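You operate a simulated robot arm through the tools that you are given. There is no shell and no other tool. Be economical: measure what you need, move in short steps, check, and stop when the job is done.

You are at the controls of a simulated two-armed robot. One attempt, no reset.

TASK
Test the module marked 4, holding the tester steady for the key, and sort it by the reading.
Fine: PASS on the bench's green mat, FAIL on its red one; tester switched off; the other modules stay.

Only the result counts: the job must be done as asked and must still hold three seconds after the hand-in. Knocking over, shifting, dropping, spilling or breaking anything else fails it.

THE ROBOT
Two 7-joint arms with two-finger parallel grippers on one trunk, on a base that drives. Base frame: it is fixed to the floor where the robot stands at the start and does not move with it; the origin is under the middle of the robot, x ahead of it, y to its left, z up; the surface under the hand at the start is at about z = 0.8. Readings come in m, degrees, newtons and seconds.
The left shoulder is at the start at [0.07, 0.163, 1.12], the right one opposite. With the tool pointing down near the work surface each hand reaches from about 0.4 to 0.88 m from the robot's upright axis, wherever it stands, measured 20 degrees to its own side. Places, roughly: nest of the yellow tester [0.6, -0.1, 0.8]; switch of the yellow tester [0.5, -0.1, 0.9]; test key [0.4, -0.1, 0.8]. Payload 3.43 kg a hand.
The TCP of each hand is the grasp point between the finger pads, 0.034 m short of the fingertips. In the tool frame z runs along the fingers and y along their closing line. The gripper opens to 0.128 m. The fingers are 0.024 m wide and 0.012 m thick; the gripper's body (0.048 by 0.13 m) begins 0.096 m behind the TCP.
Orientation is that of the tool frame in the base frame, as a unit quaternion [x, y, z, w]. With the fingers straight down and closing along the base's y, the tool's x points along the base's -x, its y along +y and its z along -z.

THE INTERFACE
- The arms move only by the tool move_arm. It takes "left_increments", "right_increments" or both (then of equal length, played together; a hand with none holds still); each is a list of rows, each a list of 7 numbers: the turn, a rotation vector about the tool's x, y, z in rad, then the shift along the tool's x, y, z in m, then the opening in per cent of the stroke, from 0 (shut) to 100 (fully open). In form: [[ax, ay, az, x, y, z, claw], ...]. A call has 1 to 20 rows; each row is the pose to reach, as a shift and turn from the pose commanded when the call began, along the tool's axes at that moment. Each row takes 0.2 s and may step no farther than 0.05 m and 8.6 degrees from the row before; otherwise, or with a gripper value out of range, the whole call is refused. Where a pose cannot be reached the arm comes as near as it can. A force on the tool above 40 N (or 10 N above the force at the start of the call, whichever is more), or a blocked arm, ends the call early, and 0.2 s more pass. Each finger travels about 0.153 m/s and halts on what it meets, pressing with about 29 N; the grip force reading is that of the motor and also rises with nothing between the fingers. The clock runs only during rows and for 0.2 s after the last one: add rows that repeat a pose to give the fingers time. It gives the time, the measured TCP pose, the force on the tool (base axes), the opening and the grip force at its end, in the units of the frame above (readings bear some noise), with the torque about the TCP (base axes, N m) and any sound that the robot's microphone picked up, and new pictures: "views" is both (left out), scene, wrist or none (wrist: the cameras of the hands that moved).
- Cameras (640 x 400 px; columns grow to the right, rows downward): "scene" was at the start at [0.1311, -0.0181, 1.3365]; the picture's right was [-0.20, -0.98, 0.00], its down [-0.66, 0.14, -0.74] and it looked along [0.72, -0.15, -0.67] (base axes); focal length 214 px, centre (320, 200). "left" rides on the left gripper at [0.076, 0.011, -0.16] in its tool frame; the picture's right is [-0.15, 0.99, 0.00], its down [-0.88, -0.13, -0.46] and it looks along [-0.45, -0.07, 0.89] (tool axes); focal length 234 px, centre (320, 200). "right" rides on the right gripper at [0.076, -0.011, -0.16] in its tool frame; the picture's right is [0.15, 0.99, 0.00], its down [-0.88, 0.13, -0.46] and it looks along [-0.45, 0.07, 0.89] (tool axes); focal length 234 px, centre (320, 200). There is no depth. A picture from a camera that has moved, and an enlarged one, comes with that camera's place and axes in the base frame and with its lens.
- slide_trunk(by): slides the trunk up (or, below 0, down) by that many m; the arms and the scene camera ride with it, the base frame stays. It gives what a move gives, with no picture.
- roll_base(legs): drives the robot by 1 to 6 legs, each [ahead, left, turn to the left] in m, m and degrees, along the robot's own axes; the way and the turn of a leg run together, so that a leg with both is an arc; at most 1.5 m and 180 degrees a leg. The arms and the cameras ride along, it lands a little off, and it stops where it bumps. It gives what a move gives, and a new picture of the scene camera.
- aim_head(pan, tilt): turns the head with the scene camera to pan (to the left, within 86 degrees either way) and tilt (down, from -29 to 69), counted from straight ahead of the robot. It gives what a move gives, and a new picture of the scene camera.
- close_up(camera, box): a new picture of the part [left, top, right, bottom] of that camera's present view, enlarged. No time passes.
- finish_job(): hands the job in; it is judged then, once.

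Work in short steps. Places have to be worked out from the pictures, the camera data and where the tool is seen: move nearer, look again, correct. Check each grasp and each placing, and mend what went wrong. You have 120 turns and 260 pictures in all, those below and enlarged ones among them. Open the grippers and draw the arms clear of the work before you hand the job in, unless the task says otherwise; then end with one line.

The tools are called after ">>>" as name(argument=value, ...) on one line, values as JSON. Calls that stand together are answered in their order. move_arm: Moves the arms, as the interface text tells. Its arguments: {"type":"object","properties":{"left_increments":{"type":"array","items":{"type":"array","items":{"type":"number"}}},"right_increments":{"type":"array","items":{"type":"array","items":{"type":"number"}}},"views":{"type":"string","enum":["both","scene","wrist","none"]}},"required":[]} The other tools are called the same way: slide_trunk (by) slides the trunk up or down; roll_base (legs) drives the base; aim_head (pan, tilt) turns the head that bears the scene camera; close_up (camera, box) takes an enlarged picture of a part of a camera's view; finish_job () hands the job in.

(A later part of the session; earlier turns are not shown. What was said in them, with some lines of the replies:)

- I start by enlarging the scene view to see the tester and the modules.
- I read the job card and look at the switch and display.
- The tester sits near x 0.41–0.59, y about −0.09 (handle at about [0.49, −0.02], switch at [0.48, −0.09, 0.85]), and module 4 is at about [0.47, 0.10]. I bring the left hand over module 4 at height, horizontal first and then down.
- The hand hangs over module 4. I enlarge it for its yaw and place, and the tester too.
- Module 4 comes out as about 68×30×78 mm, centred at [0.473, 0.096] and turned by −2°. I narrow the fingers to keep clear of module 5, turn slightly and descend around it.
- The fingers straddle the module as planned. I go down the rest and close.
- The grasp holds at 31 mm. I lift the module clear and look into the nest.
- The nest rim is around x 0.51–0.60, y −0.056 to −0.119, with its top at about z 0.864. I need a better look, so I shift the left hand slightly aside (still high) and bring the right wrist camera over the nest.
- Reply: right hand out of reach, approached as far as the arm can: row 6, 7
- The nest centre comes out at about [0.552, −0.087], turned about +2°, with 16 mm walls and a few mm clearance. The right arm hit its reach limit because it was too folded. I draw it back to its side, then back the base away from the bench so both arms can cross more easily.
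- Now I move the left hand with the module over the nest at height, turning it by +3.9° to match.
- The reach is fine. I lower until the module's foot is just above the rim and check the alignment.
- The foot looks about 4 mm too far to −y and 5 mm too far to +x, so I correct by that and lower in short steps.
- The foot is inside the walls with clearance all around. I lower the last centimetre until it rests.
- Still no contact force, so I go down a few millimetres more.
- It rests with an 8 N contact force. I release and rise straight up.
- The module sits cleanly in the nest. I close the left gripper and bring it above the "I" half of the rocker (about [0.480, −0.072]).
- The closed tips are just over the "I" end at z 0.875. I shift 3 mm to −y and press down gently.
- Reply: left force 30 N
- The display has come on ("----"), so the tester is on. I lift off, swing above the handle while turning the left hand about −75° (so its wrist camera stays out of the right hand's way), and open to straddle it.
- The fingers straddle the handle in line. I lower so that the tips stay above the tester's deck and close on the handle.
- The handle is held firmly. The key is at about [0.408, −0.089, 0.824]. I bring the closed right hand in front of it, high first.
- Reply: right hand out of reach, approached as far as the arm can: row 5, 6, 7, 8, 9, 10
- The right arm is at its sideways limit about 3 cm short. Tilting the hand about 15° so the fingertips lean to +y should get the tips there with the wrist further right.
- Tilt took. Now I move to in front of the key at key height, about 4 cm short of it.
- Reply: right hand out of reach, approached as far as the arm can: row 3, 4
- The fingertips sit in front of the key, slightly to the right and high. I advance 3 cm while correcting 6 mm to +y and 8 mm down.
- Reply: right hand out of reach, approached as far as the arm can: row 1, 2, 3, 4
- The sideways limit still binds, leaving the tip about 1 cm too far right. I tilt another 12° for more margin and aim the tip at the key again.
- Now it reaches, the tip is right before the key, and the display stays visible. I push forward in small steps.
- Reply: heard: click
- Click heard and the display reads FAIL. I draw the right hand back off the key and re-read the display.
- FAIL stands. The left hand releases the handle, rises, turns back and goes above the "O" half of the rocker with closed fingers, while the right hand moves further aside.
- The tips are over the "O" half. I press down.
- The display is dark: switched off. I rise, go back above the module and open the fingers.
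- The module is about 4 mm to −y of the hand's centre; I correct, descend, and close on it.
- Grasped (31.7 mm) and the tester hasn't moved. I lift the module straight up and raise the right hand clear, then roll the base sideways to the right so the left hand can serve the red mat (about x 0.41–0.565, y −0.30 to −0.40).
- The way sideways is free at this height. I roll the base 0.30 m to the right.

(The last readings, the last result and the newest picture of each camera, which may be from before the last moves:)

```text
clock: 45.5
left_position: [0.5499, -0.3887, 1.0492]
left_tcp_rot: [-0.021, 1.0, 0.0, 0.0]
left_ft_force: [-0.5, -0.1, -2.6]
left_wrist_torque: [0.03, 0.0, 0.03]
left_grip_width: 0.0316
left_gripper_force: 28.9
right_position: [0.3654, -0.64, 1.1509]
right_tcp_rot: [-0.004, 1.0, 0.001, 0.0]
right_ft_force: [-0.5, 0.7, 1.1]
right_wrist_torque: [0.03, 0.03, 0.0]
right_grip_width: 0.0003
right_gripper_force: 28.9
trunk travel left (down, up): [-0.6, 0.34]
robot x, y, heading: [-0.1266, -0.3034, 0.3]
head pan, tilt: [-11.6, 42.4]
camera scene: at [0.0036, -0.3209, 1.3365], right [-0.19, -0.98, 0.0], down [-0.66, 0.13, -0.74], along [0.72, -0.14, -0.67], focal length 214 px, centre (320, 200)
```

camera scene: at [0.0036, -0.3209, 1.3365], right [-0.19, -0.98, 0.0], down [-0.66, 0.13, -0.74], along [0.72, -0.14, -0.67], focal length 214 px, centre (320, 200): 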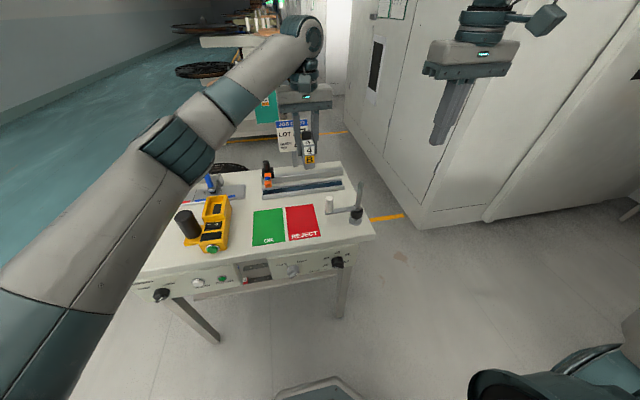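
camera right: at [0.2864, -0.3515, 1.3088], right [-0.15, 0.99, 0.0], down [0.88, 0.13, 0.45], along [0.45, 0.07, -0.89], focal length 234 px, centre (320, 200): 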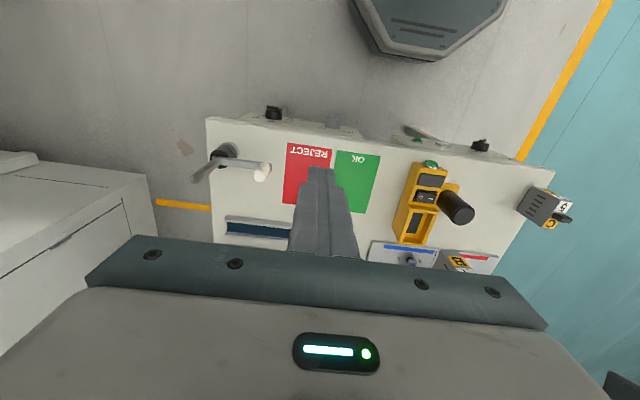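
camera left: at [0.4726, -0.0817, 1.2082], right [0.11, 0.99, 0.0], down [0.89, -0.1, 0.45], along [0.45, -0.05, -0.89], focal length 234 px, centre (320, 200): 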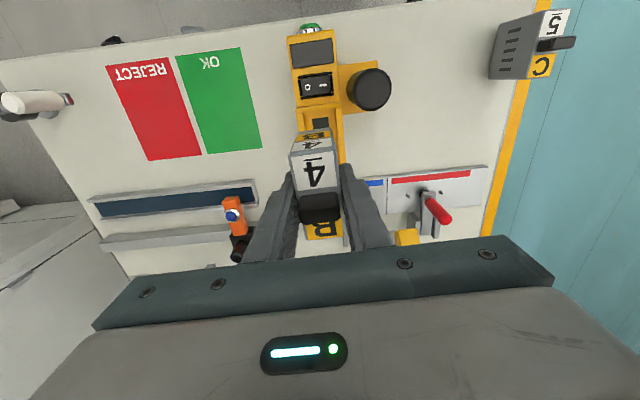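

The red mat's centre is confirmed at about [0.489, −0.355]. I bring the module over it and part of the way down.

>>> move_arm(left_increments=[[0, 0, 0, 0.03, 0.019, 0, 10], [0, 0, 0, 0.0595, 0.0373, 0, 10], [0, 0, 0, 0.0595, 0.0373, 0.045, 10], [0, 0, 0, 0.0595, 0.0373, 0.09, 10], [0, 0, 0, 0.0595, 0.0373, 0.14, 10], [0, 0, 0, 0.0595, 0.0373, 0.165, 10], [0, 0, 0, 0.0595, 0.0373, 0.165, 10]], views="both")

>>> close_up(camera="scene", box=[240, 160, 360, 250])

```text
clock: 47.1
left_position: [0.4879, -0.3559, 0.8821]
left_tcp_rot: [-0.021, 1.0, 0.0, 0.0]
left_ft_force: [-0.2, -0.6, -1.7]
left_wrist_torque: [0.02, -0.03, -0.01]
left_grip_width: 0.0316
left_gripper_force: 28.7
right_position: [0.3653, -0.6396, 1.1503]
right_tcp_rot: [-0.004, 1.0, 0.001, -0.001]
right_ft_force: [0.4, -0.5, 0.3]
right_wrist_torque: [-0.01, 0.0, 0.01]
right_grip_width: 0.0
right_gripper_force: 28.7
trunk travel left (down, up): [-0.6, 0.34]
robot x, y, heading: [-0.1278, -0.304, 0.8]
head pan, tilt: [-11.6, 42.4]
camera scene: at [0.0032, -0.3208, 1.3365], right [-0.19, -0.98, 0.0], down [-0.66, 0.13, -0.74], along [0.72, -0.14, -0.67], focal length 214 px, centre (320, 200)
camera left: at [0.4122, -0.3466, 1.0422], right [0.11, 0.99, 0.0], down [0.89, -0.09, 0.46], along [0.45, -0.05, -0.89], focal length 234 px, centre (320, 200)
```

scene: 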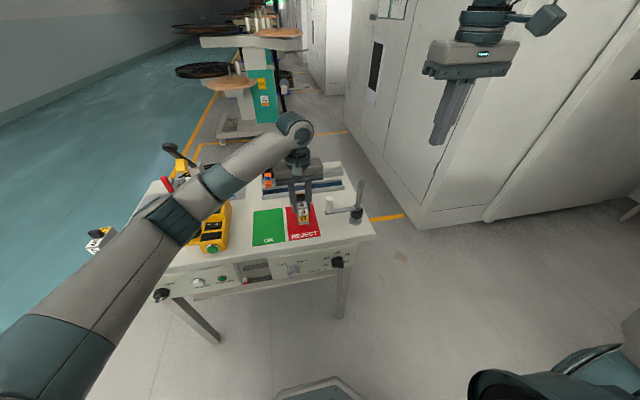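
left: 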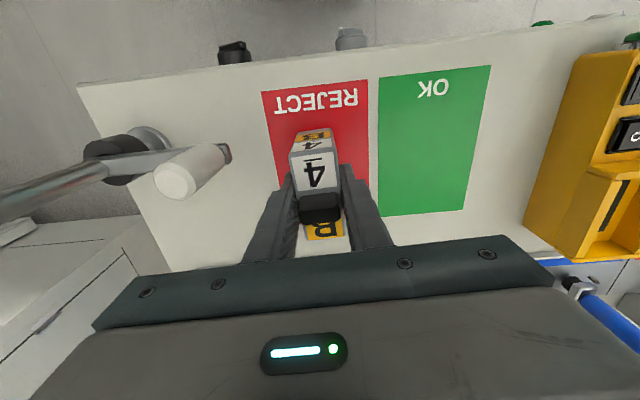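

```text
4.44 times, centred on (300, 205) of scene
camera zoom: at [0.0032, -0.3208, 1.3365], right [-0.19, -0.98, 0.0], down [-0.66, 0.13, -0.74], along [0.72, -0.14, -0.67], focal length 953 px, centre (409, 178)
```

zoom: 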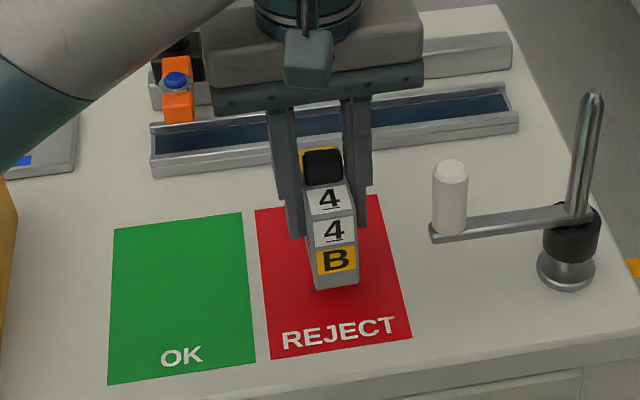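

The module is centred over REJECT. I lower it onto the mat.

>>> move_arm(left_increments=[[0, 0, 0, 0, 0, 0.006, 10], [0, 0, 0, 0, 0, 0.012, 10], [0, 0, 0, 0, 0, 0.0155, 10], [0, 0, 0, 0, 0, 0.0175, 10], [0, 0, 0, 0, 0, 0.0175, 10]], views="none")

>>> close_up(camera="scene", box=[240, 160, 360, 250])

```text
clock: 48.3
left_position: [0.4882, -0.3542, 0.8662]
left_tcp_rot: [-0.021, 1.0, 0.0, 0.0]
left_ft_force: [-0.2, -0.3, -0.3]
left_wrist_torque: [0.01, -0.03, -0.01]
left_grip_width: 0.0319
left_gripper_force: 29.0
right_position: [0.3656, -0.6386, 1.1511]
right_tcp_rot: [-0.005, 1.0, 0.0, 0.0]
right_ft_force: [-0.2, 0.2, 0.1]
right_wrist_torque: [0.04, -0.01, 0.01]
right_grip_width: 0.0003
right_gripper_force: 29.0
trunk travel left (down, up): [-0.6, 0.34]
robot x, y, heading: [-0.1282, -0.3065, 0.5]
head pan, tilt: [-11.6, 42.4]
```

```text
4.44 times, centred on (300, 205) of scene
camera zoom: at [0.0036, -0.3209, 1.3365], right [-0.19, -0.98, 0.0], down [-0.66, 0.13, -0.74], along [0.72, -0.14, -0.67], focal length 953 px, centre (409, 178)
```

zoom: 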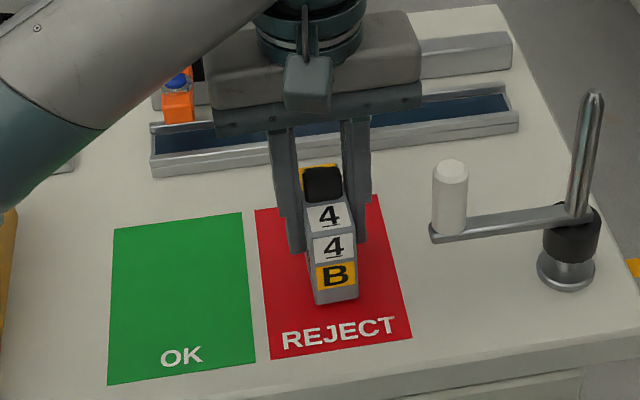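

Force dropped from −1.7 to about 0, so it is about touching; I go a couple of millimetres more to be sure before releasing.

>>> move_arm(left_increments=[[0, 0, 0, 0, 0, 0.0015, 10], [0, 0, 0, 0, 0, 0.003, 10], [0, 0, 0, 0, 0, 0.003, 10]], views="none")

```text
clock: 49.1
left_position: [0.4887, -0.3541, 0.8648]
left_tcp_rot: [-0.021, 1.0, -0.001, 0.002]
left_ft_force: [7.5, -1.4, 20.0]
left_wrist_torque: [-0.02, 0.3, 0.04]
left_grip_width: 0.0316
left_gripper_force: 29.2
right_position: [0.3647, -0.6387, 1.1526]
right_tcp_rot: [-0.004, 1.0, 0.001, 0.0]
right_ft_force: [-0.1, 0.3, 0.0]
right_wrist_torque: [0.01, 0.01, 0.03]
right_grip_width: 0.0001
right_gripper_force: 28.6
trunk travel left (down, up): [-0.6, 0.34]
robot x, y, heading: [-0.1259, -0.3017, 0.6]
head pan, tilt: [-11.6, 42.4]
```

It rests on the mat. I ease off 2 mm, release and rise straight up.

>>> move_arm(left_increments=[[0, 0, 0, 0, 0, -0.002, 10], [0, 0, 0, 0, 0, -0.002, 30], [0, 0, 0, 0, 0, -0.002, 45], [0, 0, 0, 0, 0, -0.002, 45], [0, 0, 0, 0, 0, -0.04, 45], [0, 0, 0, 0, 0, -0.085, 45], [0, 0, 0, 0, 0, -0.13, 45], [0, 0, 0, 0, 0, -0.17, 45], [0, 0, 0, 0, 0, -0.2, 45]], views="both")

>>> close_up(camera="scene", box=[160, 170, 360, 260])

```text
clock: 51.1
left_position: [0.4878, -0.3539, 1.0631]
left_tcp_rot: [-0.022, 1.0, 0.0, 0.0]
left_ft_force: [0.8, 0.2, 0.2]
left_wrist_torque: [0.02, -0.01, 0.02]
left_grip_width: 0.0576
left_gripper_force: 0.1
right_position: [0.3641, -0.6394, 1.1503]
right_tcp_rot: [-0.004, 1.0, 0.001, 0.0]
right_ft_force: [0.2, -0.4, 0.5]
right_wrist_torque: [-0.03, 0.01, 0.01]
right_grip_width: 0.0
right_gripper_force: 28.8
trunk travel left (down, up): [-0.6, 0.34]
robot x, y, heading: [-0.1284, -0.3058, 0.8]
head pan, tilt: [-11.6, 42.4]
camera scene: at [0.0028, -0.321, 1.3365], right [-0.19, -0.98, 0.0], down [-0.66, 0.13, -0.74], along [0.72, -0.14, -0.67], focal length 214 px, centre (320, 200)
camera left: at [0.4111, -0.3458, 1.223], right [0.11, 0.99, 0.0], down [0.89, -0.09, 0.46], along [0.45, -0.05, -0.89], focal length 234 px, centre (320, 200)
```

scene: 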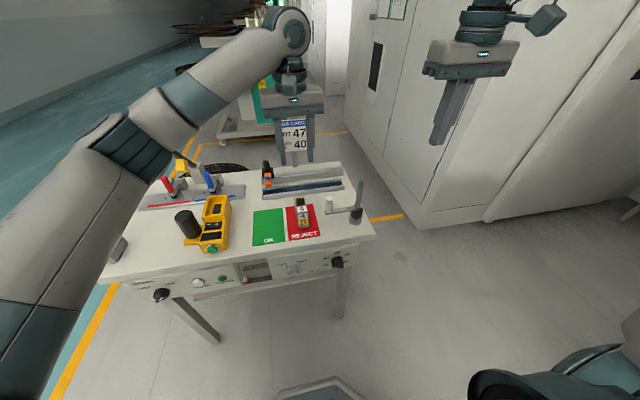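
left: 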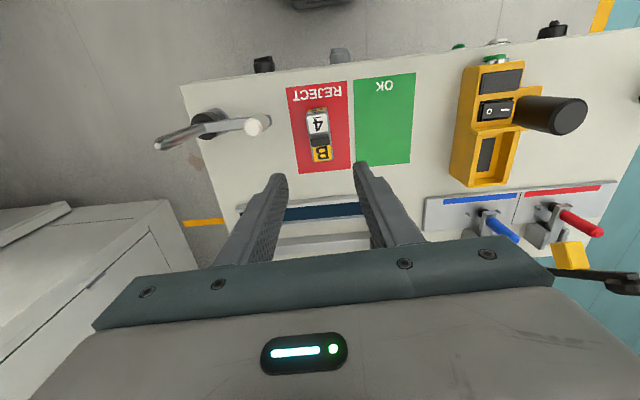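

```text
3.20 times, centred on (260, 215) of scene
camera zoom: at [0.0028, -0.321, 1.3365], right [-0.19, -0.98, 0.0], down [-0.66, 0.13, -0.74], along [0.72, -0.14, -0.67], focal length 686 px, centre (512, 152)
```

zoom: 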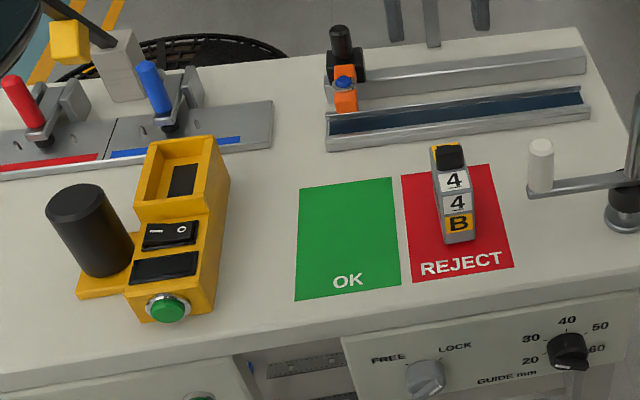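

Module 4 stands upright on the red mat, the tester is off and in place. I open the right gripper and back the robot away so both arms are clear.

>>> move_arm(right_increments=[[0, 0, 0, 0, 0, 0, 30], [0, 0, 0, 0, 0, 0, 60], [0, 0, 0, 0, 0, 0, 60]], views="none")

>>> roll_base(legs=[[-0.25, 0, 0]])

>>> close_up(camera="scene", box=[100, 130, 400, 270])

```text
clock: 51.9
left_position: [0.488, -0.3537, 1.062]
left_tcp_rot: [-0.021, 1.0, -0.001, -0.001]
left_ft_force: [0.1, 0.6, 0.5]
left_wrist_torque: [0.01, 0.01, 0.0]
left_grip_width: 0.0576
left_gripper_force: 0.1
right_position: [0.3642, -0.6395, 1.1497]
right_tcp_rot: [-0.004, 1.0, 0.001, 0.0]
right_ft_force: [-0.5, 0.6, -0.1]
right_wrist_torque: [-0.03, 0.01, -0.01]
right_grip_width: 0.0769
right_gripper_force: 0.0
trunk travel left (down, up): [-0.6, 0.34]
robot x, y, heading: [-0.1259, -0.3033, 0.4]
head pan, tilt: [-11.6, 42.4]
```

```text
clock: 53.8
left_position: [0.2337, -0.3543, 1.0632]
left_tcp_rot: [-0.022, 1.0, 0.0, -0.001]
left_ft_force: [-0.2, 0.1, -0.1]
left_wrist_torque: [-0.02, -0.01, 0.01]
left_grip_width: 0.0577
left_gripper_force: 0.0
right_position: [0.1123, -0.6409, 1.1498]
right_tcp_rot: [-0.006, 1.0, 0.001, -0.001]
right_ft_force: [0.5, -0.4, 0.6]
right_wrist_torque: [0.01, -0.04, -0.01]
right_grip_width: 0.0768
right_gripper_force: 0.1
trunk travel left (down, up): [-0.6, 0.34]
robot x, y, heading: [-0.3816, -0.3056, 0.6]
head pan, tilt: [-11.6, 42.4]
camera scene: at [-0.2512, -0.3231, 1.3364], right [-0.19, -0.98, 0.0], down [-0.66, 0.13, -0.74], along [0.72, -0.14, -0.67], focal length 214 px, centre (320, 200)
```

scene: 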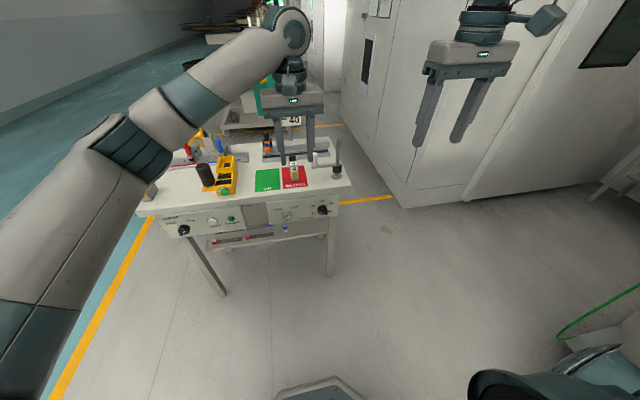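

```text
2.13 times, centred on (250, 200) of scene
camera zoom: at [-0.2512, -0.3231, 1.3364], right [-0.19, -0.98, 0.0], down [-0.66, 0.13, -0.74], along [0.72, -0.14, -0.67], focal length 458 px, centre (469, 200)
```

zoom: 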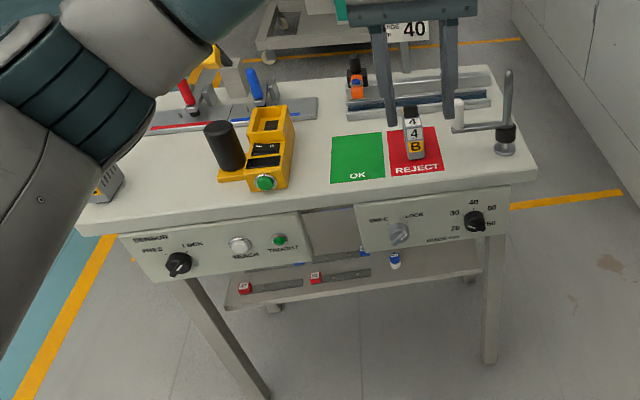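

Module 4 is on REJECT, module 5 is standing in its place, the tester is off, and both arms are clear. I hand in.

>>> finish_job()

```text
The job is handed in.
```

Module 4 tested FAIL and now stands on the red mat; the tester is switched off, and module 5 and the tester stayed where they were.
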